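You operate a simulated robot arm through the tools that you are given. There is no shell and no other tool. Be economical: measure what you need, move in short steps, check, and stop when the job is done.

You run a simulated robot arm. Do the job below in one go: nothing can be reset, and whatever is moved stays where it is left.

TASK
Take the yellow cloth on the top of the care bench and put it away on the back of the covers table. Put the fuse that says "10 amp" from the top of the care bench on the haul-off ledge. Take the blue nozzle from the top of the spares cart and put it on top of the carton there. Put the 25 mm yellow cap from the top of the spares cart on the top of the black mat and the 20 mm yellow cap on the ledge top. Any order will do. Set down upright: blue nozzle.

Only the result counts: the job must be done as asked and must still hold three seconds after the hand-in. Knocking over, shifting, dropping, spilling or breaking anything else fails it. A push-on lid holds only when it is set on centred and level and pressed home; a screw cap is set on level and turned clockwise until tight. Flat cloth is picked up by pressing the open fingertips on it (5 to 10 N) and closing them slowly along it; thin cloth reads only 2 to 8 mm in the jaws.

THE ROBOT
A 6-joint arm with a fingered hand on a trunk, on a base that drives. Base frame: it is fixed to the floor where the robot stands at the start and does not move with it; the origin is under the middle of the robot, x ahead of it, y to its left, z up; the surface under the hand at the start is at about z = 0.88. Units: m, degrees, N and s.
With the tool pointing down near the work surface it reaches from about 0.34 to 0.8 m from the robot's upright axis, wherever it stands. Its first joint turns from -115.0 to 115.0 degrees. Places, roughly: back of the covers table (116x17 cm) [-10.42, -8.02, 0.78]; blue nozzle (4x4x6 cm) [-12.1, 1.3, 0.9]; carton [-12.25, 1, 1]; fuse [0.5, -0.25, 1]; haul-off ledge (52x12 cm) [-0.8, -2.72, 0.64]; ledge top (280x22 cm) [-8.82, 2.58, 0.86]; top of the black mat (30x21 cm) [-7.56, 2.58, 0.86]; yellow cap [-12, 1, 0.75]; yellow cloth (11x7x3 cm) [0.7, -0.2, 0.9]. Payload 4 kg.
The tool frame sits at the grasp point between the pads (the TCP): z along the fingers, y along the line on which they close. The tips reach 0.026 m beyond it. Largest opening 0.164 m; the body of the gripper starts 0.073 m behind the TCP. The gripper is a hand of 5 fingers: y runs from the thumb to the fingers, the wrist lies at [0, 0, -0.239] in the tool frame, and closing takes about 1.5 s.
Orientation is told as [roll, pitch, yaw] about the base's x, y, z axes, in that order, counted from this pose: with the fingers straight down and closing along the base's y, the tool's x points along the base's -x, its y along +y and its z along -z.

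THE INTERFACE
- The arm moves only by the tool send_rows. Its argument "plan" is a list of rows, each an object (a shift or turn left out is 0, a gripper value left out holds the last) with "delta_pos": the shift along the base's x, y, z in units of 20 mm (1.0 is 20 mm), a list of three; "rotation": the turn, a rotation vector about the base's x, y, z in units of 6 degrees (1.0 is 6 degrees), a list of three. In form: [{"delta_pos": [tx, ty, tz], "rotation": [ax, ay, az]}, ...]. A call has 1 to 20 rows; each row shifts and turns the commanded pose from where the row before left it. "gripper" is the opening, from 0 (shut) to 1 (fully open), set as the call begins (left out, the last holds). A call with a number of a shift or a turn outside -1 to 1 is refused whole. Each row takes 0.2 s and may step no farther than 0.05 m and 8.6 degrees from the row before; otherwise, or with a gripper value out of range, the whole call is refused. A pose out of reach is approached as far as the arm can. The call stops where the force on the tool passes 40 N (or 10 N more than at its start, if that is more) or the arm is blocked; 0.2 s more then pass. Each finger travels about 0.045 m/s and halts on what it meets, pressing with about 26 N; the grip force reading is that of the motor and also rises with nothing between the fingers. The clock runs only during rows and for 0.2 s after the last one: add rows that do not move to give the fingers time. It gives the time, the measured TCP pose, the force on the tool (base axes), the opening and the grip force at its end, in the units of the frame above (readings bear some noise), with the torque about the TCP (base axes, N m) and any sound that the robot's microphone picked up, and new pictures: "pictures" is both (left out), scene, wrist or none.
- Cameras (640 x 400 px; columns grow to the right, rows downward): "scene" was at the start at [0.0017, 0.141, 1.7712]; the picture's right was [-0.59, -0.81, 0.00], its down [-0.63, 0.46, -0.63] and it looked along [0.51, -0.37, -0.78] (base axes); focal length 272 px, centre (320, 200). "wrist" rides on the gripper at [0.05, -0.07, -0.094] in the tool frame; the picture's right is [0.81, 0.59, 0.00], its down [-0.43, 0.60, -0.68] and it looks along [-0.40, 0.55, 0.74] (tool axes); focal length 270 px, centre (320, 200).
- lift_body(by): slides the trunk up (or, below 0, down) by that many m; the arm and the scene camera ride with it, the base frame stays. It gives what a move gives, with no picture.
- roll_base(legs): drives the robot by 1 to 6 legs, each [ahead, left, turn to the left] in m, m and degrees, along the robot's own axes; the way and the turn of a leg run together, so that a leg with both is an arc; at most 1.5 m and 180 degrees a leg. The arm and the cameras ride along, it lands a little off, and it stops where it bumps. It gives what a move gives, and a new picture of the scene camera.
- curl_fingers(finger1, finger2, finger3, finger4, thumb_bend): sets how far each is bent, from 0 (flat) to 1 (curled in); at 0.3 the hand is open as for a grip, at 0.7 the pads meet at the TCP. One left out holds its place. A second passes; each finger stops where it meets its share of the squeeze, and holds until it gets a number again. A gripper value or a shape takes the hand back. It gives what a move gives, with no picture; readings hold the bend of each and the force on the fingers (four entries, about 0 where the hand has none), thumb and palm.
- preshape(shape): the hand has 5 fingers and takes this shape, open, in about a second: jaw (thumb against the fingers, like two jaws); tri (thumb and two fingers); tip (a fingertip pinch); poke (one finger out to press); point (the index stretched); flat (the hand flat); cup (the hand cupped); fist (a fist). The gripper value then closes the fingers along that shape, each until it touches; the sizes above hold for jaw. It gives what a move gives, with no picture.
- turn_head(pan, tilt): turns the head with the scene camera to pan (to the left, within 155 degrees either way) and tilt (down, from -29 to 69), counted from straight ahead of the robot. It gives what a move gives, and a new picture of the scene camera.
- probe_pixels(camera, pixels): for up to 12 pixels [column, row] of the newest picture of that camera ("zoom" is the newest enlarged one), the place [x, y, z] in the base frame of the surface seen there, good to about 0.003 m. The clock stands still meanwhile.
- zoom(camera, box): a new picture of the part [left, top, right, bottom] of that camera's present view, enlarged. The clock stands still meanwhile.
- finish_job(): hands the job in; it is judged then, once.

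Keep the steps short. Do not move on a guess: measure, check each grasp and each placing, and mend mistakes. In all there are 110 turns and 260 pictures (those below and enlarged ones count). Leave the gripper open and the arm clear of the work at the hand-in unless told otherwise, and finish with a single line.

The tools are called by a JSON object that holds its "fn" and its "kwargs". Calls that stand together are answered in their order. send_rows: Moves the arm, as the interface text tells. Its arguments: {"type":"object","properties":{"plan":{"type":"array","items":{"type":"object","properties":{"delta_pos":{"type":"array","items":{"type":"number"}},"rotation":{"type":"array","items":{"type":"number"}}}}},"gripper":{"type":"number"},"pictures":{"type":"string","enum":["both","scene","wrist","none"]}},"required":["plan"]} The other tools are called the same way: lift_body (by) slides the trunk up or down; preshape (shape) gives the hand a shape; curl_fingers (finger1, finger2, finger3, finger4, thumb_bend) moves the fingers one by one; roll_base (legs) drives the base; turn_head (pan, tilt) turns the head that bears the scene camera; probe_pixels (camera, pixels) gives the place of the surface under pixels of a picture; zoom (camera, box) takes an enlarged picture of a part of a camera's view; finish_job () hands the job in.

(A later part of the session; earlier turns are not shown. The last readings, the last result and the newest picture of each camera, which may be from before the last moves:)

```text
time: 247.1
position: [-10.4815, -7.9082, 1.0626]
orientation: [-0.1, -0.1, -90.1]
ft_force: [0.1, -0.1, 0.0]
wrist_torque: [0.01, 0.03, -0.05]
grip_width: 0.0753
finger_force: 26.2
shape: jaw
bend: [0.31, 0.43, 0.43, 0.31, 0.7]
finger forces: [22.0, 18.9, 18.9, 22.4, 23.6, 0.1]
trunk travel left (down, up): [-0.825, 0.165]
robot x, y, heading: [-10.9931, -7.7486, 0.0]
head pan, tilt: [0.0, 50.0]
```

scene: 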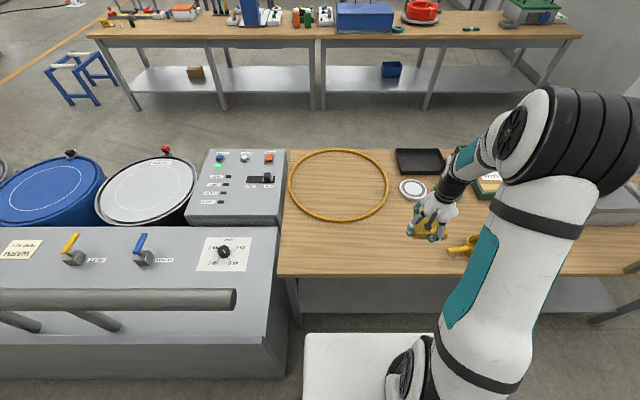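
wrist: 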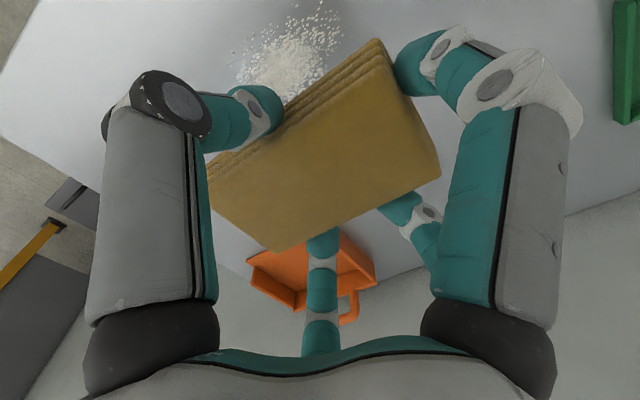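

{"fn": "lift_body", "kwargs": {"by": -0.1}}

{"fn": "send_rows", "kwargs": {"plan": [{"delta_pos": [0.4, 0.9, 0]}, {"delta_pos": [0.4, 0.9, 0]}, {"delta_pos": [0.4, 0.9, 0]}, {"delta_pos": [0.4, 0.9, -0.2]}, {"delta_pos": [0.4, 0.9, -0.5]}, {"delta_pos": [0.4, 0.9, -0.8]}, {"delta_pos": [0.3, 0.8, -1]}, {"delta_pos": [0, 0, -1]}, {"delta_pos": [0, 0, -1]}, {"delta_pos": [0, 0, -1]}]}}

```text
time: 248.4
position: [-10.4822, -7.9077, 0.9645]
orientation: [0.0, 0.0, -90.1]
ft_force: [0.8, -0.1, -1.3]
wrist_torque: [-0.01, 0.04, 0.02]
grip_width: 0.0757
finger_force: 25.6
shape: jaw
bend: [0.31, 0.43, 0.43, 0.31, 0.7]
finger forces: [21.9, 18.9, 18.9, 22.4, 23.6, 0.0]
trunk travel left (down, up): [-0.725, 0.265]
robot x, y, heading: [-10.9903, -7.7495, -0.2]
head pan, tilt: [0.0, 50.0]
```

```text
time: 250.6
position: [-10.4282, -7.7838, 0.8544]
orientation: [-0.2, 0.1, -90.0]
ft_force: [0.1, 0.5, -0.9]
wrist_torque: [-0.04, 0.02, 0.05]
grip_width: 0.0752
finger_force: 26.1
shape: jaw
bend: [0.31, 0.43, 0.43, 0.31, 0.7]
finger forces: [22.0, 18.9, 18.9, 22.3, 23.6, 0.1]
trunk travel left (down, up): [-0.725, 0.265]
robot x, y, heading: [-10.9905, -7.7506, -0.1]
head pan, tilt: [0.0, 50.0]
```

scene: 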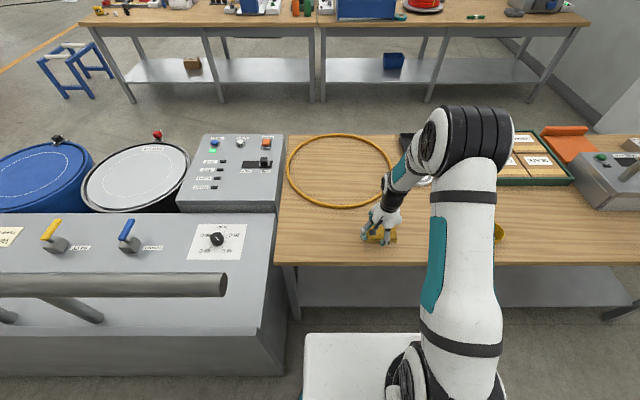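
wrist: 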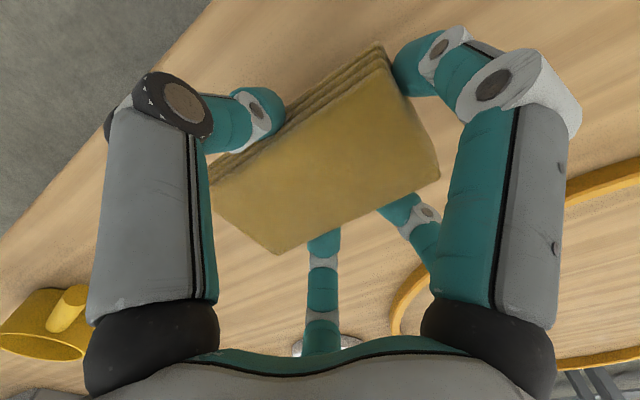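

I'll lower to the table in diminishing steps.

{"fn": "send_rows", "kwargs": {"plan": [{"delta_pos": [0, 0, -0.8]}, {"delta_pos": [0, 0, -0.6]}, {"delta_pos": [0, 0, -0.3]}, {"delta_pos": [0, 0, -0.2]}, {"delta_pos": [0, 0, -0.1]}, {"delta_pos": [0, 0, -0.07]}, {}], "pictures": "none"}}

```text
time: 252.2
position: [-10.4283, -7.7841, 0.8136]
orientation: [0.0, 0.0, -90.1]
ft_force: [0.4, 0.5, 0.0]
wrist_torque: [0.0, -0.01, 0.0]
grip_width: 0.0755
finger_force: 25.9
shape: jaw
bend: [0.31, 0.43, 0.43, 0.31, 0.7]
finger forces: [22.1, 18.9, 19.0, 22.4, 23.6, 0.0]
trunk travel left (down, up): [-0.725, 0.265]
robot x, y, heading: [-10.9913, -7.7451, -0.1]
head pan, tilt: [0.0, 50.0]
```

{"fn": "send_rows", "kwargs": {"plan": [{"delta_pos": [0, 0, -0.08]}, {"delta_pos": [0, 0, -0.06]}, {}], "pictures": "none"}}

{"fn": "send_rows", "kwargs": {"gripper": 0.75, "plan": [{}, {}, {}, {}, {}, {}], "pictures": "wrist"}}

```text
time: 253.0
position: [-10.4284, -7.7836, 0.8108]
orientation: [0.3, 0.0, -90.1]
ft_force: [0.3, 0.9, 10.2]
wrist_torque: [0.03, 0.36, -0.02]
grip_width: 0.0756
finger_force: 26.1
shape: jaw
bend: [0.31, 0.43, 0.43, 0.31, 0.7]
finger forces: [22.9, 19.4, 19.4, 23.3, 25.2, 0.0]
trunk travel left (down, up): [-0.725, 0.265]
robot x, y, heading: [-10.9937, -7.7451, -0.2]
head pan, tilt: [0.0, 50.0]
```

```text
time: 254.4
position: [-10.4286, -7.785, 0.8106]
orientation: [0.0, 0.1, -90.1]
ft_force: [0.1, 0.5, 0.0]
wrist_torque: [-0.01, 0.0, 0.02]
grip_width: 0.1228
finger_force: 0.1
shape: jaw
bend: [0.28, 0.28, 0.28, 0.28, 0.59]
finger forces: [0.0, 0.1, 0.1, 0.1, 0.0, 0.0]
trunk travel left (down, up): [-0.725, 0.265]
robot x, y, heading: [-10.9896, -7.7471, 0.1]
head pan, tilt: [0.0, 50.0]
```

wrist: 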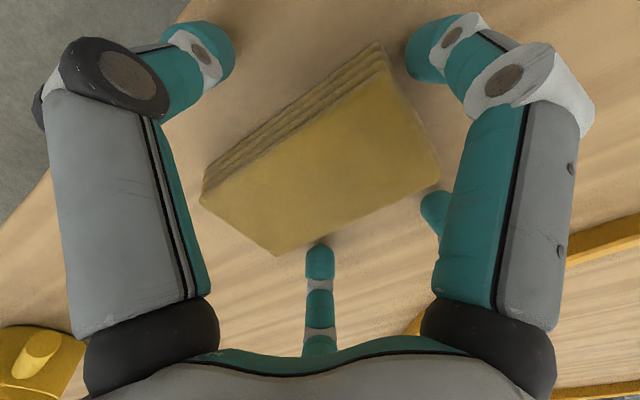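

The cloth is released. I'll rise straight up and back away toward the robot, then check.

{"fn": "send_rows", "kwargs": {"plan": [{"delta_pos": [0, 0, 0.5]}, {"delta_pos": [0, 0, 1]}, {"delta_pos": [0, 0, 1]}, {"delta_pos": [0, 0, 1]}, {"delta_pos": [0, 0, 1]}, {"delta_pos": [0, 0, 1]}, {"delta_pos": [0, 0, 1]}, {"delta_pos": [-0.5, -1, 1]}, {"delta_pos": [-0.5, -1, 1]}, {"delta_pos": [-0.5, -1, 1]}, {"delta_pos": [-0.5, -1, 1]}, {"delta_pos": [-0.5, -1, 0]}, {"delta_pos": [0, -1, 0]}, {"delta_pos": [0, -1, 0]}], "pictures": "scene"}}

{"fn": "zoom", "kwargs": {"camera": "scene", "box": [260, 120, 480, 280]}}

{"fn": "probe_pixels", "kwargs": {"camera": "scene", "pixels": [[362, 245], [385, 245], [399, 245], [385, 232], [385, 232]]}}

```text
time: 257.4
position: [-10.4783, -7.924, 1.0206]
orientation: [0.0, 0.0, -90.1]
ft_force: [-0.2, -0.2, -0.5]
wrist_torque: [-0.01, 0.02, 0.02]
grip_width: 0.1227
finger_force: 0.2
shape: jaw
bend: [0.28, 0.28, 0.28, 0.28, 0.59]
finger forces: [0.0, 0.0, 0.0, 0.1, 0.0, 0.0]
trunk travel left (down, up): [-0.725, 0.265]
robot x, y, heading: [-10.9932, -7.7491, -0.1]
head pan, tilt: [0.0, 50.0]
```

scene: 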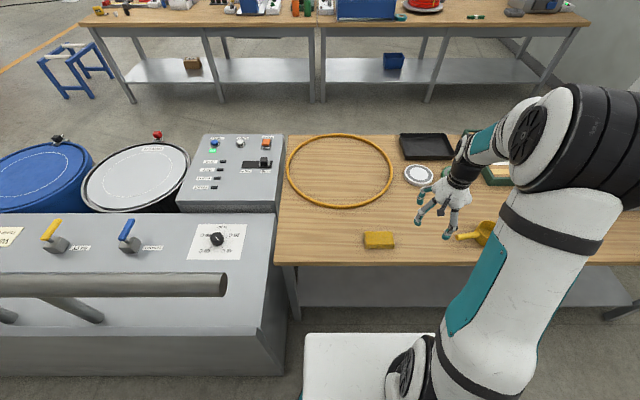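

```text
2.50 times, centred on (370, 200) of scene
```

zoom: 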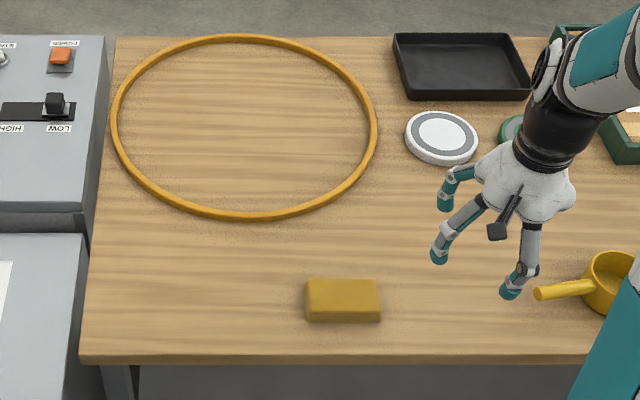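

```text
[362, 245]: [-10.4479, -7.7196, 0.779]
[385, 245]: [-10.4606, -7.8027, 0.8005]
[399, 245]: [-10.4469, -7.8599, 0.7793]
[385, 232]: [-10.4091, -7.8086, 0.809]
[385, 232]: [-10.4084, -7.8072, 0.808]
```

The cloth lies within the back strip. Next is the spares cart: back out, turn north and drive up the aisle.

{"fn": "lift_body", "kwargs": {"by": 0.1}}

{"fn": "roll_base", "kwargs": {"legs": [[-0.43, 0, 0], [0, 0, 90], [1.4, 0, 0], [1.4, 0, 0], [1.4, 0, 0]]}}

{"fn": "turn_head", "kwargs": {"pan": 10, "tilt": 20}}

```text
time: 258.8
position: [-10.4779, -7.9229, 1.1202]
orientation: [0.1, 0.0, -90.1]
ft_force: [0.1, 0.0, -0.1]
wrist_torque: [0.0, -0.03, 0.01]
grip_width: 0.1228
finger_force: 0.2
shape: jaw
bend: [0.28, 0.28, 0.28, 0.28, 0.59]
finger forces: [0.0, 0.1, 0.0, 0.1, 0.0, 0.1]
trunk travel left (down, up): [-0.825, 0.165]
robot x, y, heading: [-10.9891, -7.7486, 0.1]
head pan, tilt: [0.0, 50.0]
```

```text
time: 285.0
position: [-11.2448, -3.0395, 1.12]
orientation: [0.0, 0.0, -0.5]
ft_force: [0.4, 0.1, -0.1]
wrist_torque: [-0.03, 0.03, 0.0]
grip_width: 0.1227
finger_force: 0.0
shape: jaw
bend: [0.28, 0.28, 0.28, 0.28, 0.59]
finger forces: [0.0, 0.0, 0.1, 0.1, 0.1, 0.0]
trunk travel left (down, up): [-0.825, 0.165]
robot x, y, heading: [-11.4259, -3.5519, 89.4]
head pan, tilt: [0.0, 50.0]
```

scene: 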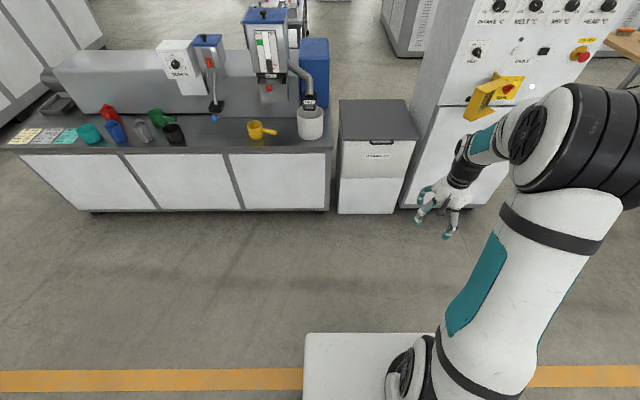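

```text
time: 285.9
position: [-11.2454, -3.0409, 1.1193]
orientation: [0.0, 0.0, -0.4]
ft_force: [-0.4, 0.3, 0.3]
wrist_torque: [0.01, 0.04, 0.01]
grip_width: 0.123
finger_force: 0.0
shape: jaw
bend: [0.28, 0.28, 0.28, 0.28, 0.59]
finger forces: [0.0, 0.0, 0.0, 0.0, 0.0, 0.0]
trunk travel left (down, up): [-0.825, 0.165]
robot x, y, heading: [-11.4262, -3.5515, 89.5]
head pan, tilt: [10.0, 20.0]
```

scene: 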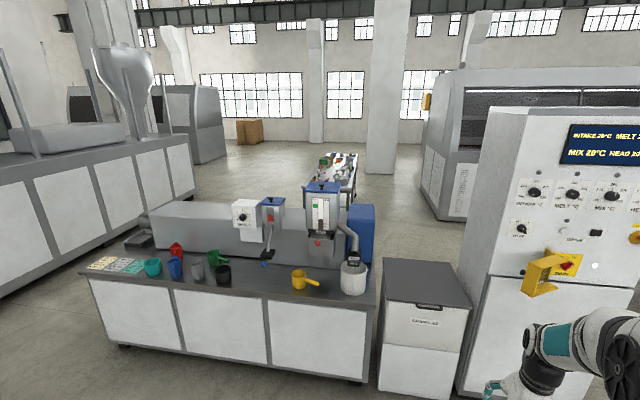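

{"fn": "probe_pixels", "kwargs": {"camera": "scene", "pixels": [[335, 172], [122, 346], [362, 382], [190, 195], [60, 270], [10, 295], [150, 243], [460, 220], [445, 330], [350, 195], [372, 230], [385, 390]]}}

{"fn": "turn_head", "kwargs": {"pan": 50, "tilt": 35}}

{"fn": "turn_head", "kwargs": {"pan": -50, "tilt": 25}}

```text
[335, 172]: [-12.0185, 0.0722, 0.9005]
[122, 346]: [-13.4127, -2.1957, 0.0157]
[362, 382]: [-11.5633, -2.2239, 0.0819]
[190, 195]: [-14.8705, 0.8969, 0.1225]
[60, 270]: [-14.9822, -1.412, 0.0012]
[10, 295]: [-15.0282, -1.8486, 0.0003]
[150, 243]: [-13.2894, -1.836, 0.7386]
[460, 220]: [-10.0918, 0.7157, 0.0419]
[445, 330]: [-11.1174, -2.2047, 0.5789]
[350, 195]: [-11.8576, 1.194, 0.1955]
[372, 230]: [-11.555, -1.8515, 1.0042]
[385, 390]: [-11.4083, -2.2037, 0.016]
```

```text
time: 287.0
position: [-11.2446, -3.0399, 1.119]
orientation: [0.0, 0.0, -0.6]
ft_force: [-0.1, -1.3, -0.4]
wrist_torque: [-0.02, 0.02, -0.01]
grip_width: 0.1226
finger_force: 0.0
shape: jaw
bend: [0.28, 0.28, 0.28, 0.28, 0.59]
finger forces: [0.0, 0.0, 0.0, 0.0, 0.1, 0.0]
trunk travel left (down, up): [-0.825, 0.165]
robot x, y, heading: [-11.428, -3.5539, 89.4]
head pan, tilt: [50.0, 35.0]
```

scene: 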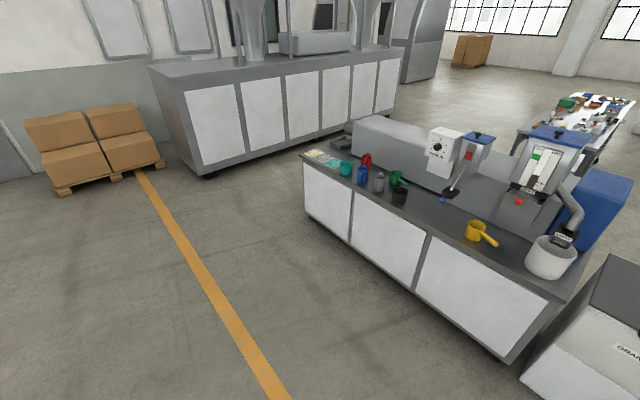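

```text
time: 288.7
position: [-11.2454, -3.0407, 1.1212]
orientation: [0.1, 0.1, -0.5]
ft_force: [0.4, 0.0, 0.4]
wrist_torque: [0.0, 0.01, -0.01]
grip_width: 0.1227
finger_force: 0.0
shape: jaw
bend: [0.28, 0.28, 0.28, 0.28, 0.59]
finger forces: [0.0, 0.1, 0.0, 0.0, 0.1, 0.1]
trunk travel left (down, up): [-0.825, 0.165]
robot x, y, heading: [-11.4266, -3.5537, 89.7]
head pan, tilt: [-50.0, 25.0]
```

scene: 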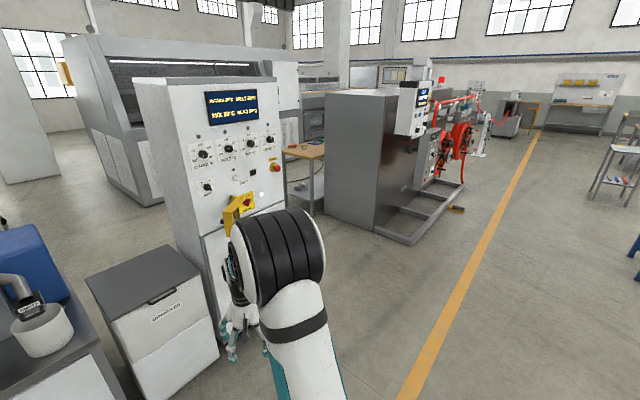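

The gap west of the measuring desk (x -13.5 to -15.0) leads to the cart. I'll slide left to x≈-14.2, then drive north and look.

{"fn": "roll_base", "kwargs": {"legs": [[0, 1.4, 0], [0, 1.4, 0], [1.5, 0, 0], [1.3, 0, 0]]}}

{"fn": "turn_head", "kwargs": {"pan": -60, "tilt": 25}}

```text
time: 315.6
position: [-14.0521, -0.2111, 1.1188]
orientation: [0.0, 0.0, 0.1]
ft_force: [-0.2, 1.0, 0.8]
wrist_torque: [0.02, 0.0, 0.0]
grip_width: 0.1225
finger_force: 0.0
shape: jaw
bend: [0.28, 0.28, 0.28, 0.28, 0.59]
finger forces: [0.0, 0.0, 0.0, 0.0, 0.0, 0.0]
trunk travel left (down, up): [-0.825, 0.165]
robot x, y, heading: [-14.2263, -0.7212, 90.0]
head pan, tilt: [-50.0, 25.0]
```

scene: 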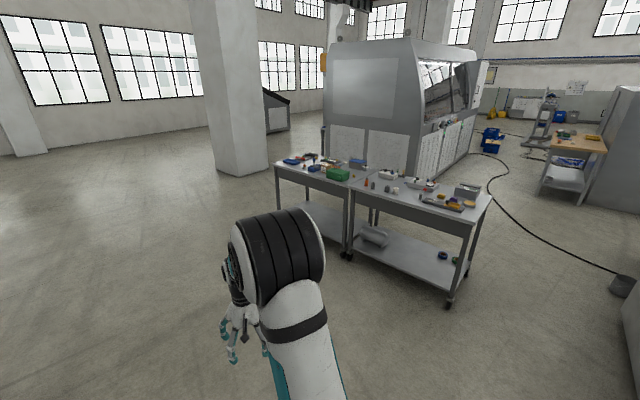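

```text
time: 316.3
position: [-14.0527, -0.2116, 1.121]
orientation: [0.0, 0.0, 0.1]
ft_force: [-0.2, -0.8, 0.5]
wrist_torque: [0.0, 0.0, -0.01]
grip_width: 0.1228
finger_force: 0.2
shape: jaw
bend: [0.28, 0.28, 0.28, 0.28, 0.59]
finger forces: [0.0, 0.0, 0.0, 0.0, 0.0, 0.0]
trunk travel left (down, up): [-0.825, 0.165]
robot x, y, heading: [-14.2275, -0.7275, 90.3]
head pan, tilt: [-60.0, 25.0]
```

scene: 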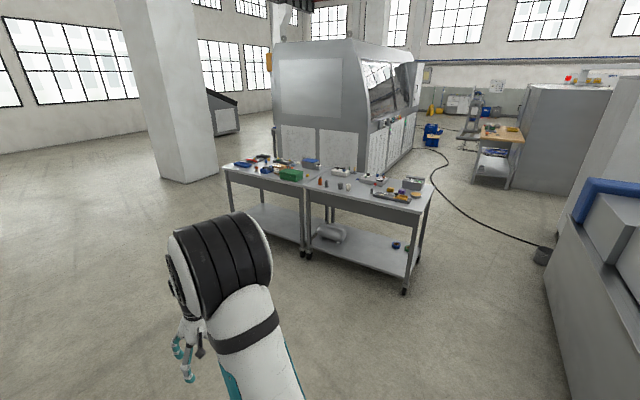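

{"fn": "zoom", "kwargs": {"camera": "scene", "box": [210, 140, 450, 290]}}

{"fn": "probe_pixels", "kwargs": {"camera": "scene", "pixels": [[405, 290], [303, 255], [240, 170], [310, 165], [312, 195], [415, 210], [428, 190], [290, 174], [230, 205], [340, 172], [345, 187], [175, 180]]}}

```text
2.67 times, centred on (330, 215) of scene
```

zoom: 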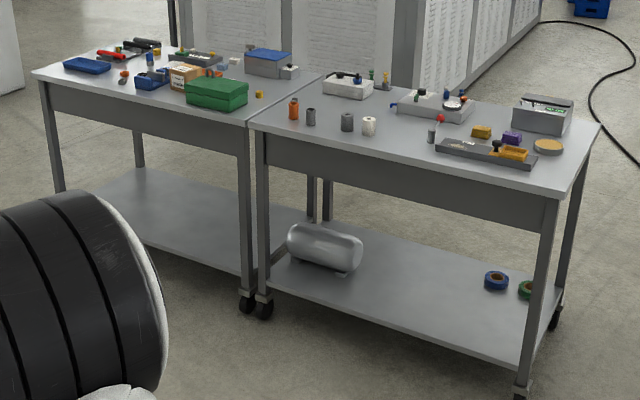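

```text
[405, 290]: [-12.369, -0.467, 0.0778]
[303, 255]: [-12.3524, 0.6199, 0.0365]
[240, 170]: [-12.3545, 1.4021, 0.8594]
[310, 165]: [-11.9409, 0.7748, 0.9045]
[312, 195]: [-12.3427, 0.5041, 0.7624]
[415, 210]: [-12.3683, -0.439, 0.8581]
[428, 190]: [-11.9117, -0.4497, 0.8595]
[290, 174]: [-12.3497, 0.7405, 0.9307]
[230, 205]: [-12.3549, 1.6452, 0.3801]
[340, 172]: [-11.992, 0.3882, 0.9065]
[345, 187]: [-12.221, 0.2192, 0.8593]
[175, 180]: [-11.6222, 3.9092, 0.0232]
```

The spares cart is the left one (x -12.37 to -11.87, y 0.6 to 1.65, top 0.858). I'll approach it from the west.

{"fn": "roll_base", "kwargs": {"legs": [[1.3, 0, 0], [0.55, 0, 0], [0, 0, -90], [1.2, 0, 0]]}}

{"fn": "turn_head", "kwargs": {"pan": 0, "tilt": 48}}

{"fn": "zoom", "kwargs": {"camera": "scene", "box": [200, 110, 460, 270]}}

```text
time: 335.2
position: [-12.5051, 0.9427, 1.1208]
orientation: [0.1, 0.0, -90.1]
ft_force: [0.1, 0.1, 0.2]
wrist_torque: [0.0, 0.0, 0.0]
grip_width: 0.1228
finger_force: 0.1
shape: jaw
bend: [0.28, 0.28, 0.28, 0.28, 0.59]
finger forces: [0.1, 0.1, 0.0, 0.0, 0.0, 0.1]
trunk travel left (down, up): [-0.825, 0.165]
robot x, y, heading: [-13.0162, 1.1197, -0.1]
head pan, tilt: [-60.0, 25.0]
```

scene: 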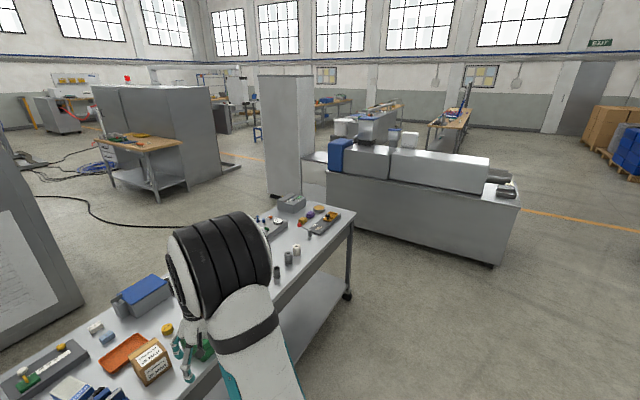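

```text
time: 336.5
position: [-12.5057, 0.9429, 1.1185]
orientation: [0.1, -0.1, -90.1]
ft_force: [-0.2, 0.3, -0.2]
wrist_torque: [-0.01, 0.0, 0.03]
grip_width: 0.1228
finger_force: 0.1
shape: jaw
bend: [0.28, 0.28, 0.28, 0.28, 0.59]
finger forces: [0.0, 0.0, 0.0, 0.0, 0.1, 0.0]
trunk travel left (down, up): [-0.825, 0.165]
robot x, y, heading: [-13.0227, 1.1182, -0.2]
head pan, tilt: [0.0, 48.0]
```

scene: 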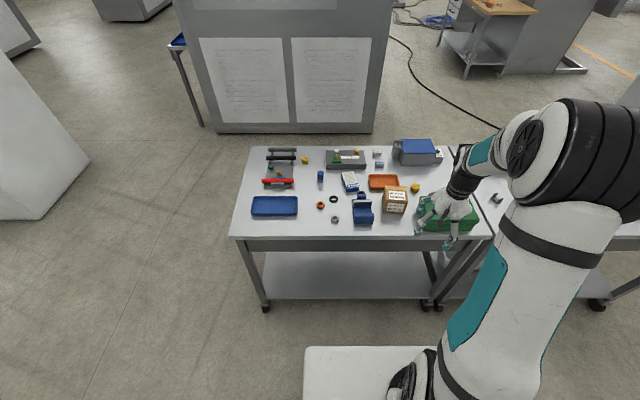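

```text
2.46 times, centred on (330, 190) of scene
```

zoom: 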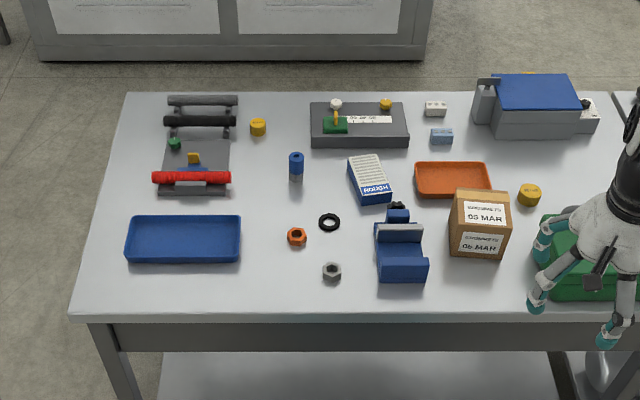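

I see the blue nozzle at zoom (296,165), the carton at (480,225), and yellow caps at (258,127) and (529,194). I'll zoom in on each.

{"fn": "zoom", "kwargs": {"camera": "scene", "box": [296, 152, 328, 188]}}

{"fn": "probe_pixels", "kwargs": {"camera": "zoom", "pixels": [[140, 70], [180, 110], [395, 200], [395, 250], [395, 300]]}}

{"fn": "zoom", "kwargs": {"camera": "scene", "box": [376, 168, 432, 220]}}

{"fn": "probe_pixels", "kwargs": {"camera": "scene", "pixels": [[305, 159], [415, 187], [321, 174], [396, 192], [386, 192], [407, 192], [395, 189], [415, 146], [358, 152], [349, 180]]}}

{"fn": "zoom", "kwargs": {"camera": "scene", "box": [380, 130, 450, 180]}}

```text
11.11 times, centred on (312, 170) of scene
```

zoom: 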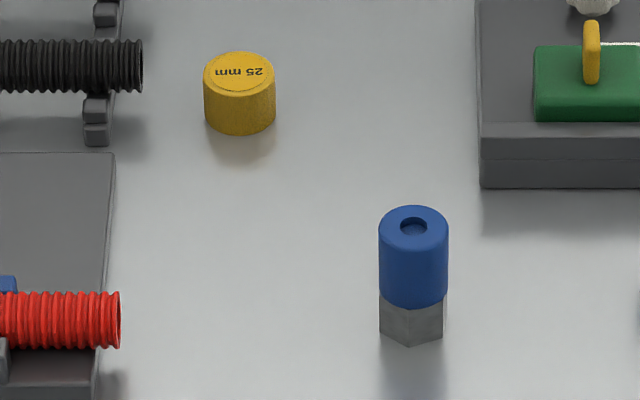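

```text
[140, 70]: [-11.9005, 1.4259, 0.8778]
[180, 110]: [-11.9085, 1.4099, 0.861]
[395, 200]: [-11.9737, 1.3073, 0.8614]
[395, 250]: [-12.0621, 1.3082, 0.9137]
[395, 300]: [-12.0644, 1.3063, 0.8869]
```

```text
7.69 times, centred on (404, 194) of scene
```

zoom: 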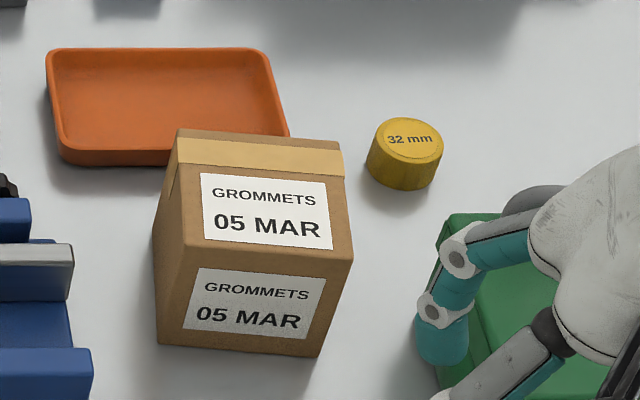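

```text
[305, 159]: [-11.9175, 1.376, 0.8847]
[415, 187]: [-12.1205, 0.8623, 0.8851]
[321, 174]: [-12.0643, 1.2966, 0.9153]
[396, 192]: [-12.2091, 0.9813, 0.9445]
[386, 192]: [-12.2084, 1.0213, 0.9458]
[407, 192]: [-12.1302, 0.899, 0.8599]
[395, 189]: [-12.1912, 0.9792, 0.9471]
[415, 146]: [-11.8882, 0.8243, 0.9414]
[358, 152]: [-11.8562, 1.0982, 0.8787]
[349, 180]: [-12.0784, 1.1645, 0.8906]
```

```text
8.00 times, centred on (415, 155) of scene
```

zoom: 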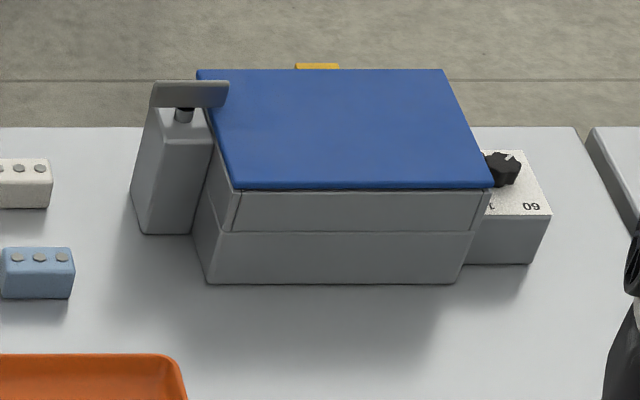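

Caps seen are 25 mm at (-11.92,1.376) and 32 mm at (-12.12,0.862). The 20 mm one may be hidden behind the grey box. I'll close in on the cart.

{"fn": "roll_base", "kwargs": {"legs": [[0.26, 0.05, 0]]}}

{"fn": "preshape", "kwargs": {"shape": "tri"}}

{"fn": "send_rows", "kwargs": {"plan": [{"delta_pos": [0, 1, 0]}, {"delta_pos": [0, 1, 0]}, {"delta_pos": [0, 1, 0]}, {"delta_pos": [0, 1, 0]}, {"delta_pos": [0, 1, 0]}, {"delta_pos": [0, 1, 0]}, {"delta_pos": [0, 1, 0]}, {"delta_pos": [0, 1, 0]}, {"delta_pos": [0, 1, 0]}]}}

```text
time: 338.4
position: [-12.2449, 0.993, 1.119]
orientation: [0.0, 0.0, -90.1]
ft_force: [-0.2, -0.3, 0.3]
wrist_torque: [0.02, 0.01, -0.01]
grip_width: 0.1227
finger_force: 0.1
shape: jaw
bend: [0.28, 0.28, 0.28, 0.28, 0.59]
finger forces: [0.0, 0.0, 0.1, 0.0, 0.0, 0.0]
trunk travel left (down, up): [-0.825, 0.165]
robot x, y, heading: [-12.758, 1.1734, 0.3]
head pan, tilt: [0.0, 48.0]
```

scene: 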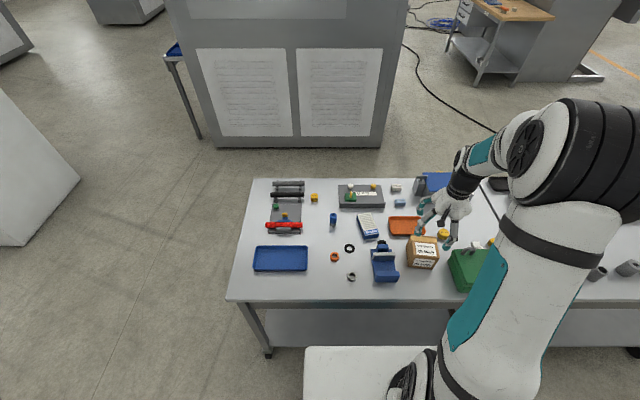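

```text
time: 339.2
position: [-12.2457, 0.9921, 1.1213]
orientation: [0.0, 0.0, -90.2]
ft_force: [0.2, -0.7, 0.1]
wrist_torque: [-0.02, -0.02, 0.01]
grip_width: 0.1637
finger_force: 0.1
shape: tri
bend: [0.14, 0.3, 0.3, 0.14, 0.3]
finger forces: [0.0, 0.0, 0.1, 0.0, 0.0, 0.0]
trunk travel left (down, up): [-0.825, 0.165]
robot x, y, heading: [-12.7587, 1.1676, -0.2]
head pan, tilt: [0.0, 48.0]
```

```text
time: 341.2
position: [-12.2456, 1.1738, 1.1201]
orientation: [0.1, 0.0, -90.1]
ft_force: [0.2, -0.8, 0.7]
wrist_torque: [0.0, 0.04, 0.01]
grip_width: 0.164
finger_force: 0.0
shape: tri
bend: [0.14, 0.3, 0.3, 0.14, 0.3]
finger forces: [0.0, 0.0, 0.0, 0.1, 0.1, 0.1]
trunk travel left (down, up): [-0.825, 0.165]
robot x, y, heading: [-12.7588, 1.1673, 0.0]
head pan, tilt: [0.0, 48.0]
```

scene: 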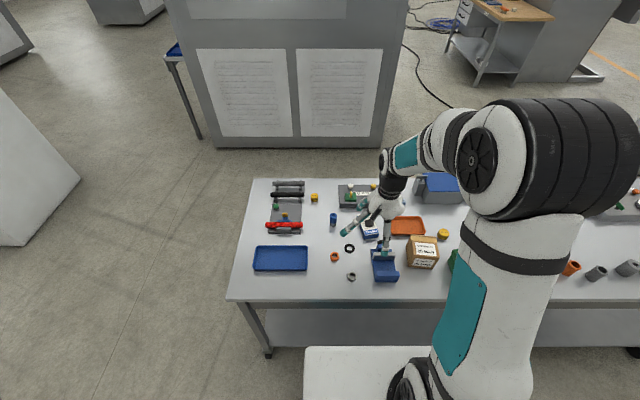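
wrist: 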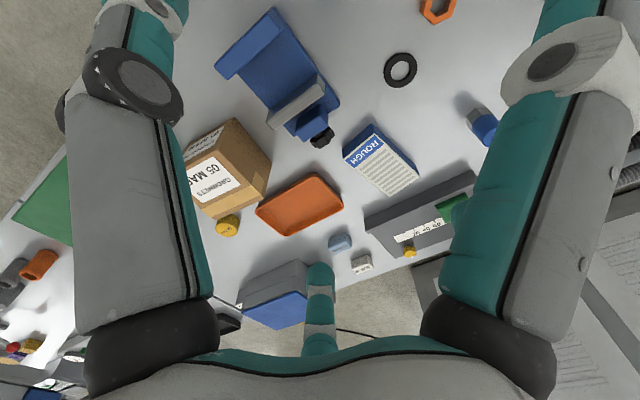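

The tri shape sticks the outer fingers out, so I'll go back to jaw. I'll move above the nozzle and measure it with the wrist camera.

{"fn": "preshape", "kwargs": {"shape": "jaw"}}

{"fn": "send_rows", "kwargs": {"gripper": 0.75, "plan": [{"delta_pos": [1, 0.63, 0]}, {"delta_pos": [1, 0.63, 0]}, {"delta_pos": [1, 0.63, 0]}, {"delta_pos": [1, 0.63, 0]}, {"delta_pos": [1, 0.63, 0]}, {"delta_pos": [1, 0.63, 0]}, {"delta_pos": [1, 0.63, -0.3]}, {"delta_pos": [1, 0.63, -0.5]}, {"delta_pos": [1, 0.63, -0.5]}, {"delta_pos": [1, 0.63, -0.5]}]}}

```text
time: 342.1
position: [-12.2467, 1.174, 1.1201]
orientation: [0.0, 0.0, -90.1]
ft_force: [0.9, 0.0, 0.7]
wrist_torque: [-0.01, -0.03, -0.01]
grip_width: 0.1638
finger_force: 0.0
shape: jaw
bend: [0.3, 0.3, 0.3, 0.3, 0.3]
finger forces: [0.1, 0.1, 0.1, 0.0, 0.0, 0.0]
trunk travel left (down, up): [-0.825, 0.165]
robot x, y, heading: [-12.7576, 1.1694, 0.1]
head pan, tilt: [0.0, 48.0]
```

```text
time: 344.4
position: [-12.0446, 1.3012, 1.083]
orientation: [-0.1, -0.2, -90.0]
ft_force: [0.1, 0.2, 0.5]
wrist_torque: [-0.01, 0.0, 0.04]
grip_width: 0.1232
finger_force: 0.0
shape: jaw
bend: [0.27, 0.28, 0.28, 0.28, 0.59]
finger forces: [0.1, 0.0, 0.1, 0.0, 0.1, 0.0]
trunk travel left (down, up): [-0.825, 0.165]
robot x, y, heading: [-12.7589, 1.1698, -0.1]
head pan, tilt: [0.0, 48.0]
```

scene: 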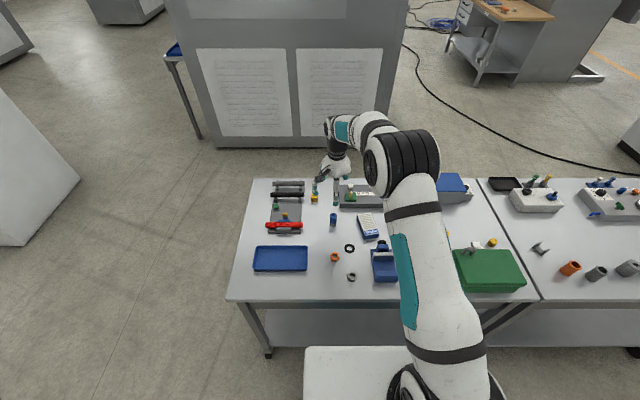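
wrist: 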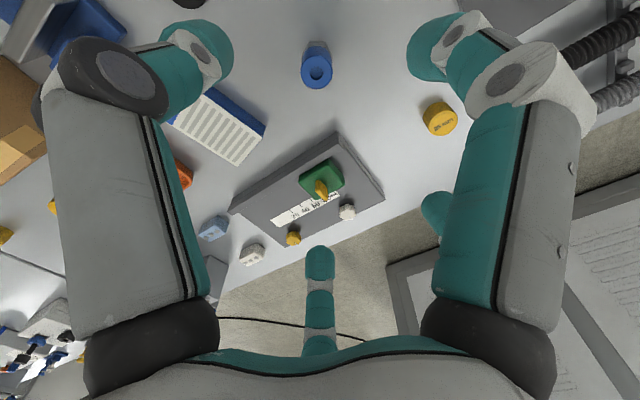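

{"fn": "zoom", "kwargs": {"camera": "wrist", "box": [0, 170, 120, 270]}}

{"fn": "probe_pixels", "kwargs": {"camera": "wrist", "pixels": [[317, 75], [303, 72], [332, 72], [318, 87], [316, 60], [440, 117], [5, 235], [53, 206], [293, 238], [305, 44], [380, 200], [233, 205]]}}

{"fn": "zoom", "kwargs": {"camera": "wrist", "box": [270, 20, 370, 110]}}

```text
4.00 times, centred on (60, 220) of wrist
```

zoom: 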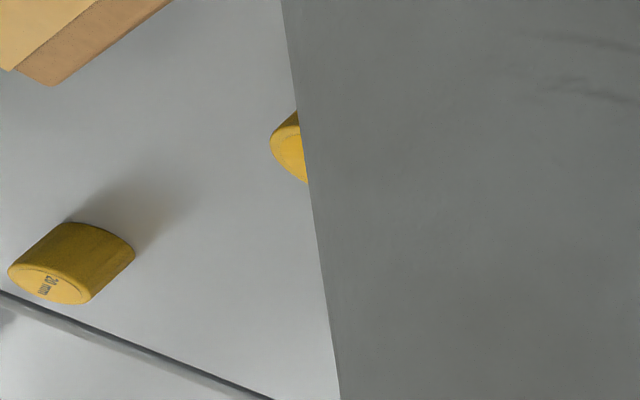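

```text
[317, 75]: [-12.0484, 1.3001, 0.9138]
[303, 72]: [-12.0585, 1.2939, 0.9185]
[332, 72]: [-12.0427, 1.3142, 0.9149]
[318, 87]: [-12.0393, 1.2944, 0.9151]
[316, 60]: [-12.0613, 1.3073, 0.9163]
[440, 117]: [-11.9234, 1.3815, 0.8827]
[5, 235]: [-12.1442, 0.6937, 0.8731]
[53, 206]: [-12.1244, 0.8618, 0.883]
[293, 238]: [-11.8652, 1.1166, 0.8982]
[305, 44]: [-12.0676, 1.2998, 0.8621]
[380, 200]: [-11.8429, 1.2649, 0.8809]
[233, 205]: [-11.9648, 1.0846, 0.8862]
```

```text
4.44 times, centred on (320, 65) of wrist
```

zoom: 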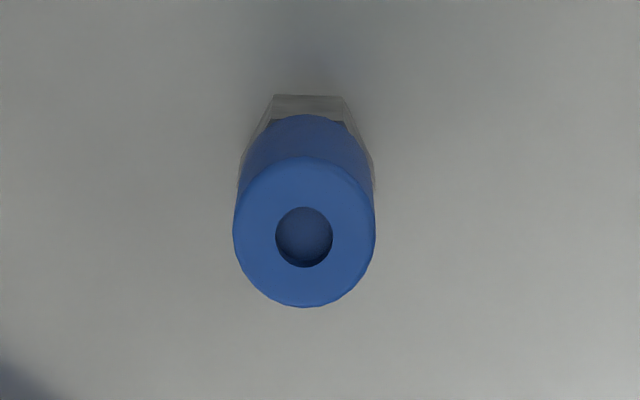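

The 20 mm cap is at (-12.144,0.694). The nozzle centre is (-12.049,1.301). I'll check the gauge block's nearest corner before descending.

{"fn": "probe_pixels", "kwargs": {"camera": "wrist", "pixels": [[337, 138], [384, 195], [230, 210], [425, 200], [428, 45], [225, 50], [320, 252], [265, 135]]}}

```text
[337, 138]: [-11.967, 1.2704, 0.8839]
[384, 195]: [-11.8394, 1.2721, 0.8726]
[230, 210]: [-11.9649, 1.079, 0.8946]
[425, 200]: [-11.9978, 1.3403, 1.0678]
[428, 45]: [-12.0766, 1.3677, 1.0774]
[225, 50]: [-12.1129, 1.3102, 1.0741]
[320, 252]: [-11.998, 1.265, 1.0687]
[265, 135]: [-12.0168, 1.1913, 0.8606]
```

{"fn": "probe_pixels", "kwargs": {"camera": "scene", "pixels": [[301, 224], [303, 232], [300, 210], [303, 195], [285, 225]]}}

```text
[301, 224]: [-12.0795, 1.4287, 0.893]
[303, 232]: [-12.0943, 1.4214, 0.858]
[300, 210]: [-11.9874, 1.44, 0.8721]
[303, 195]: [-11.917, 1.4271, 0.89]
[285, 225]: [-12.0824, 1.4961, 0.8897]
```

Margins are 4 cm or more. I'll descend over the nozzle and close.

{"fn": "send_rows", "kwargs": {"plan": [{"delta_pos": [-0.2, 0, -1]}, {"delta_pos": [0, 0, -1]}, {"delta_pos": [0, 0, -1]}, {"delta_pos": [0, 0, -1]}, {"delta_pos": [0, 0, -1]}, {"delta_pos": [0, 0, -1]}, {"delta_pos": [0, 0, -1]}, {"delta_pos": [0, 0, -1]}, {"delta_pos": [0, 0, -0.75]}], "pictures": "wrist"}}

```text
time: 346.4
position: [-12.049, 1.3002, 0.9083]
orientation: [0.0, -0.1, -90.0]
ft_force: [0.2, 1.1, 0.1]
wrist_torque: [-0.02, -0.03, -0.01]
grip_width: 0.1234
finger_force: 0.1
shape: jaw
bend: [0.27, 0.28, 0.28, 0.28, 0.59]
finger forces: [0.0, 0.0, 0.0, 0.1, 0.0, 0.0]
trunk travel left (down, up): [-0.825, 0.165]
robot x, y, heading: [-12.7603, 1.1683, 0.1]
head pan, tilt: [0.0, 48.0]
```

wrist: 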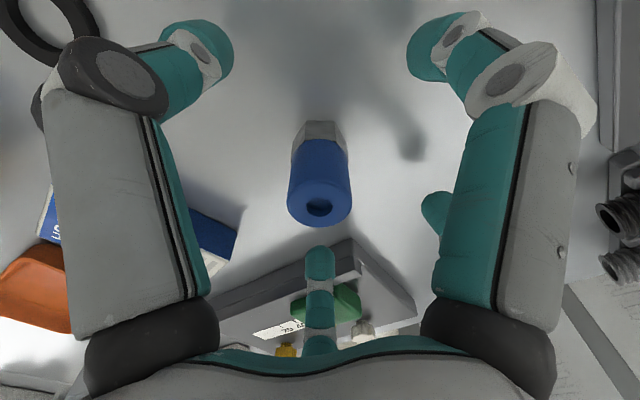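

{"fn": "send_rows", "kwargs": {"gripper": 0, "plan": [{}, {}, {}, {}, {}, {}, {}, {}, {}, {}], "pictures": "wrist"}}

```text
time: 348.6
position: [-12.0486, 1.2996, 0.9097]
orientation: [0.0, 0.0, -90.0]
ft_force: [0.6, 0.3, -0.7]
wrist_torque: [0.01, -0.01, 0.02]
grip_width: 0.0245
finger_force: 25.7
shape: jaw
bend: [0.77, 0.77, 0.77, 0.77, 0.7]
finger forces: [23.0, 23.1, 23.1, 22.8, 23.4, 0.0]
trunk travel left (down, up): [-0.825, 0.165]
robot x, y, heading: [-12.7559, 1.1664, -0.1]
head pan, tilt: [0.0, 48.0]
```

wrist: 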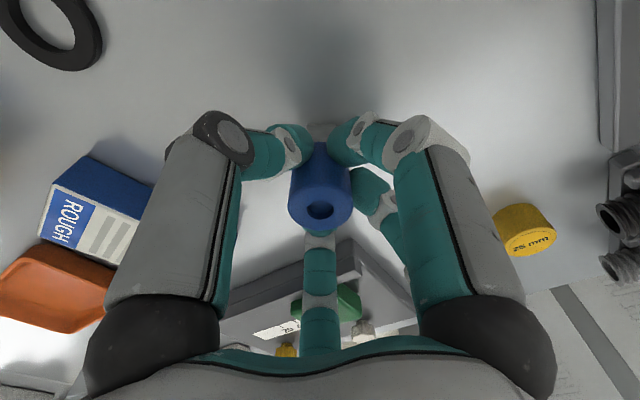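

The nozzle is held centrally. I'll lift it and measure the carton top.

{"fn": "send_rows", "kwargs": {"plan": [{"delta_pos": [0, 0, 0.5]}, {"delta_pos": [0, 0, 1]}, {"delta_pos": [0, 0, 1]}, {"delta_pos": [0, 0, 1]}, {"delta_pos": [0, 0, 1]}, {"delta_pos": [0, 0, 1]}, {"delta_pos": [0, 0, 1]}, {"delta_pos": [0, 0, 1]}, {"delta_pos": [-0.5, -1, 0.5]}, {"delta_pos": [-0.5, -1, 0]}, {"delta_pos": [-0.5, -1, 0]}, {"delta_pos": [-0.5, -1, 0]}, {"delta_pos": [-0.5, -1, 0]}, {"delta_pos": [-0.5, -1, 0]}, {"delta_pos": [-0.5, -1, 0]}]}}

{"fn": "zoom", "kwargs": {"camera": "wrist", "box": [120, 30, 340, 190]}}

```text
time: 351.8
position: [-12.1196, 1.1585, 1.0685]
orientation: [0.1, 0.0, -90.0]
ft_force: [0.0, -0.4, -1.0]
wrist_torque: [0.03, 0.0, -0.01]
grip_width: 0.0244
finger_force: 25.9
shape: jaw
bend: [0.77, 0.77, 0.77, 0.77, 0.7]
finger forces: [23.0, 23.3, 23.0, 23.0, 23.3, 0.0]
trunk travel left (down, up): [-0.825, 0.165]
robot x, y, heading: [-12.7602, 1.1684, 0.1]
head pan, tilt: [0.0, 48.0]
```

scene: 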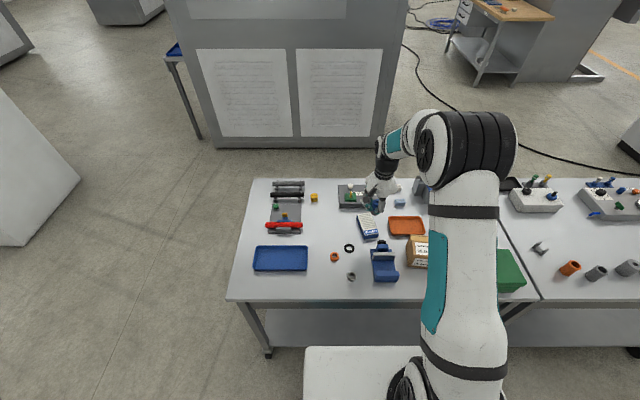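
wrist: 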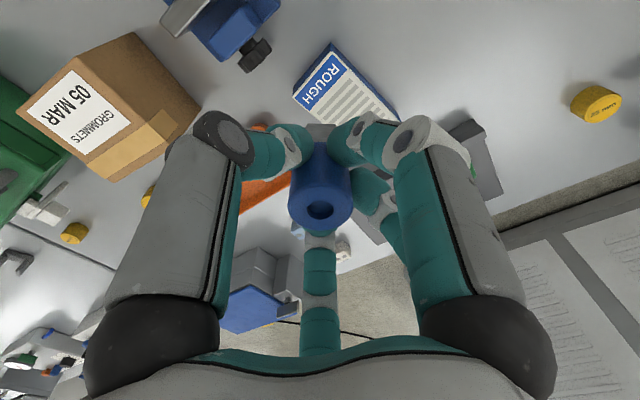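

```text
2.50 times, centred on (230, 110) of wrist
```

zoom: 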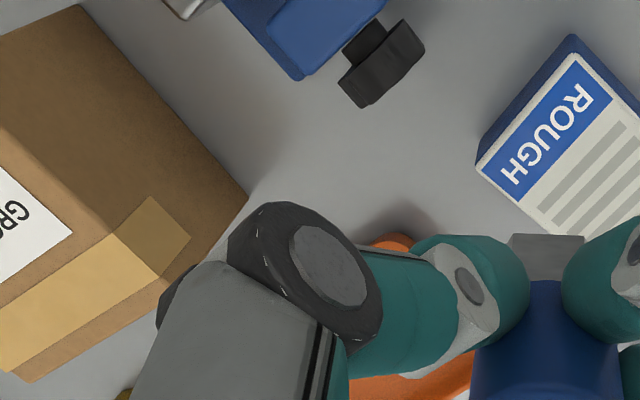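

{"fn": "probe_pixels", "kwargs": {"camera": "wrist", "pixels": [[20, 108], [72, 60], [158, 135], [115, 178], [85, 115], [70, 75], [140, 150], [160, 120], [73, 232], [152, 115]]}}

```text
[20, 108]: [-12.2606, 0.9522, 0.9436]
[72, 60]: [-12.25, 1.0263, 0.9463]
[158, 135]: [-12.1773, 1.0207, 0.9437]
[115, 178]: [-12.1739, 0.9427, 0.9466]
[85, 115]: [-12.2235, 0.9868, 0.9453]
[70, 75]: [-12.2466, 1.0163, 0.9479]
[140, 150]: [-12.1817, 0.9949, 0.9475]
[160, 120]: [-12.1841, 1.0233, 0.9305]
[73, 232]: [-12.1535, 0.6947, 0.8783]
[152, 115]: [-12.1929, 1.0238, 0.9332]
```

Carton top centre is (-12.217,0.985), z 0.946. I'll move over it and lower to just above contact.

{"fn": "send_rows", "kwargs": {"plan": [{"delta_pos": [-0.54, -0.96, 0]}, {"delta_pos": [-0.54, -0.96, 0]}, {"delta_pos": [-0.54, -0.96, 0]}, {"delta_pos": [-0.54, -0.96, 0]}, {"delta_pos": [-0.54, -0.96, 0]}, {"delta_pos": [-0.54, -0.96, 0]}, {"delta_pos": [-0.54, -0.96, 0]}, {"delta_pos": [-0.54, -0.96, 0]}, {"delta_pos": [-0.54, -0.96, 0]}, {}, {"delta_pos": [0, 0, -1]}, {"delta_pos": [0, 0, -1]}, {"delta_pos": [0, 0, -0.8]}, {"delta_pos": [0, 0, -0.4]}, {}]}}

```text
time: 354.9
position: [-12.217, 0.9862, 1.0048]
orientation: [0.1, 0.0, -90.0]
ft_force: [-0.7, 0.0, -0.7]
wrist_torque: [-0.04, 0.01, -0.03]
grip_width: 0.0244
finger_force: 26.3
shape: jaw
bend: [0.77, 0.77, 0.77, 0.77, 0.7]
finger forces: [22.9, 23.2, 23.0, 23.1, 23.2, 0.0]
trunk travel left (down, up): [-0.825, 0.165]
robot x, y, heading: [-12.7592, 1.1702, 0.2]
head pan, tilt: [0.0, 48.0]
```

scene: 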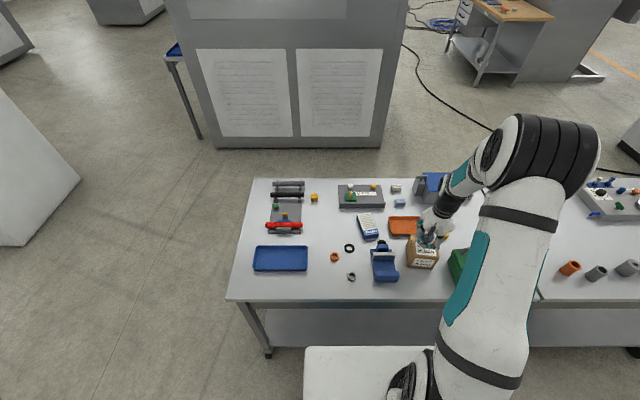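
wrist: 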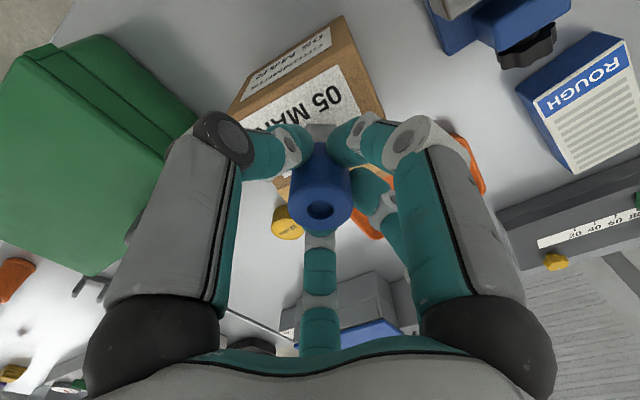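

Good. I'll lower with small steps to light contact.

{"fn": "send_rows", "kwargs": {"plan": [{"delta_pos": [0, 0, -0.15]}, {"delta_pos": [0, 0, -0.1]}, {"delta_pos": [0, 0, -0.07]}, {"delta_pos": [0, 0, -0.05]}, {}], "pictures": "none"}}

```text
time: 356.1
position: [-12.2166, 0.9868, 0.9968]
orientation: [0.0, 0.1, -90.0]
ft_force: [-0.2, 0.4, -2.5]
wrist_torque: [-0.03, 0.03, 0.0]
grip_width: 0.0243
finger_force: 25.8
shape: jaw
bend: [0.77, 0.77, 0.77, 0.77, 0.7]
finger forces: [23.0, 23.2, 23.0, 23.1, 23.4, 0.1]
trunk travel left (down, up): [-0.825, 0.165]
robot x, y, heading: [-12.7616, 1.1742, -0.1]
head pan, tilt: [0.0, 48.0]
```

{"fn": "send_rows", "kwargs": {"plan": [{"delta_pos": [0, 0, -0.05]}, {"delta_pos": [0, 0, -0.05]}, {}], "pictures": "none"}}

```text
time: 356.9
position: [-12.2169, 0.9858, 0.9958]
orientation: [0.0, 0.0, -89.9]
ft_force: [-0.6, 0.6, -1.0]
wrist_torque: [-0.02, 0.0, 0.04]
grip_width: 0.0246
finger_force: 25.8
shape: jaw
bend: [0.77, 0.77, 0.77, 0.77, 0.7]
finger forces: [22.9, 23.2, 23.1, 23.1, 23.3, 0.1]
trunk travel left (down, up): [-0.825, 0.165]
robot x, y, heading: [-12.7602, 1.1689, -0.1]
head pan, tilt: [0.0, 48.0]
```

{"fn": "send_rows", "kwargs": {"plan": [{"delta_pos": [0, 0, -0.05]}, {"delta_pos": [0, 0, -0.05]}, {}], "pictures": "none"}}

```text
time: 357.8
position: [-12.2172, 0.9871, 0.9948]
orientation: [0.0, 0.1, -89.9]
ft_force: [0.0, 0.1, -0.8]
wrist_torque: [-0.04, 0.0, -0.04]
grip_width: 0.0242
finger_force: 26.4
shape: jaw
bend: [0.77, 0.77, 0.77, 0.77, 0.7]
finger forces: [22.8, 23.2, 23.1, 23.0, 23.3, 0.0]
trunk travel left (down, up): [-0.825, 0.165]
robot x, y, heading: [-12.7585, 1.1687, 0.0]
head pan, tilt: [0.0, 48.0]
```

{"fn": "send_rows", "kwargs": {"plan": [{"delta_pos": [0, 0, -0.05]}, {"delta_pos": [0, 0, -0.05]}, {"delta_pos": [0, 0, -0.05]}, {}], "pictures": "none"}}

```text
time: 358.8
position: [-12.2174, 0.9869, 0.9926]
orientation: [0.2, -0.1, -89.9]
ft_force: [1.0, -0.7, 22.3]
wrist_torque: [-0.02, 0.02, -0.02]
grip_width: 0.0247
finger_force: 25.8
shape: jaw
bend: [0.78, 0.78, 0.77, 0.77, 0.7]
finger forces: [25.7, 26.5, 26.5, 25.8, 26.7, 0.0]
trunk travel left (down, up): [-0.825, 0.165]
robot x, y, heading: [-12.7604, 1.176, 0.1]
head pan, tilt: [0.0, 48.0]
```

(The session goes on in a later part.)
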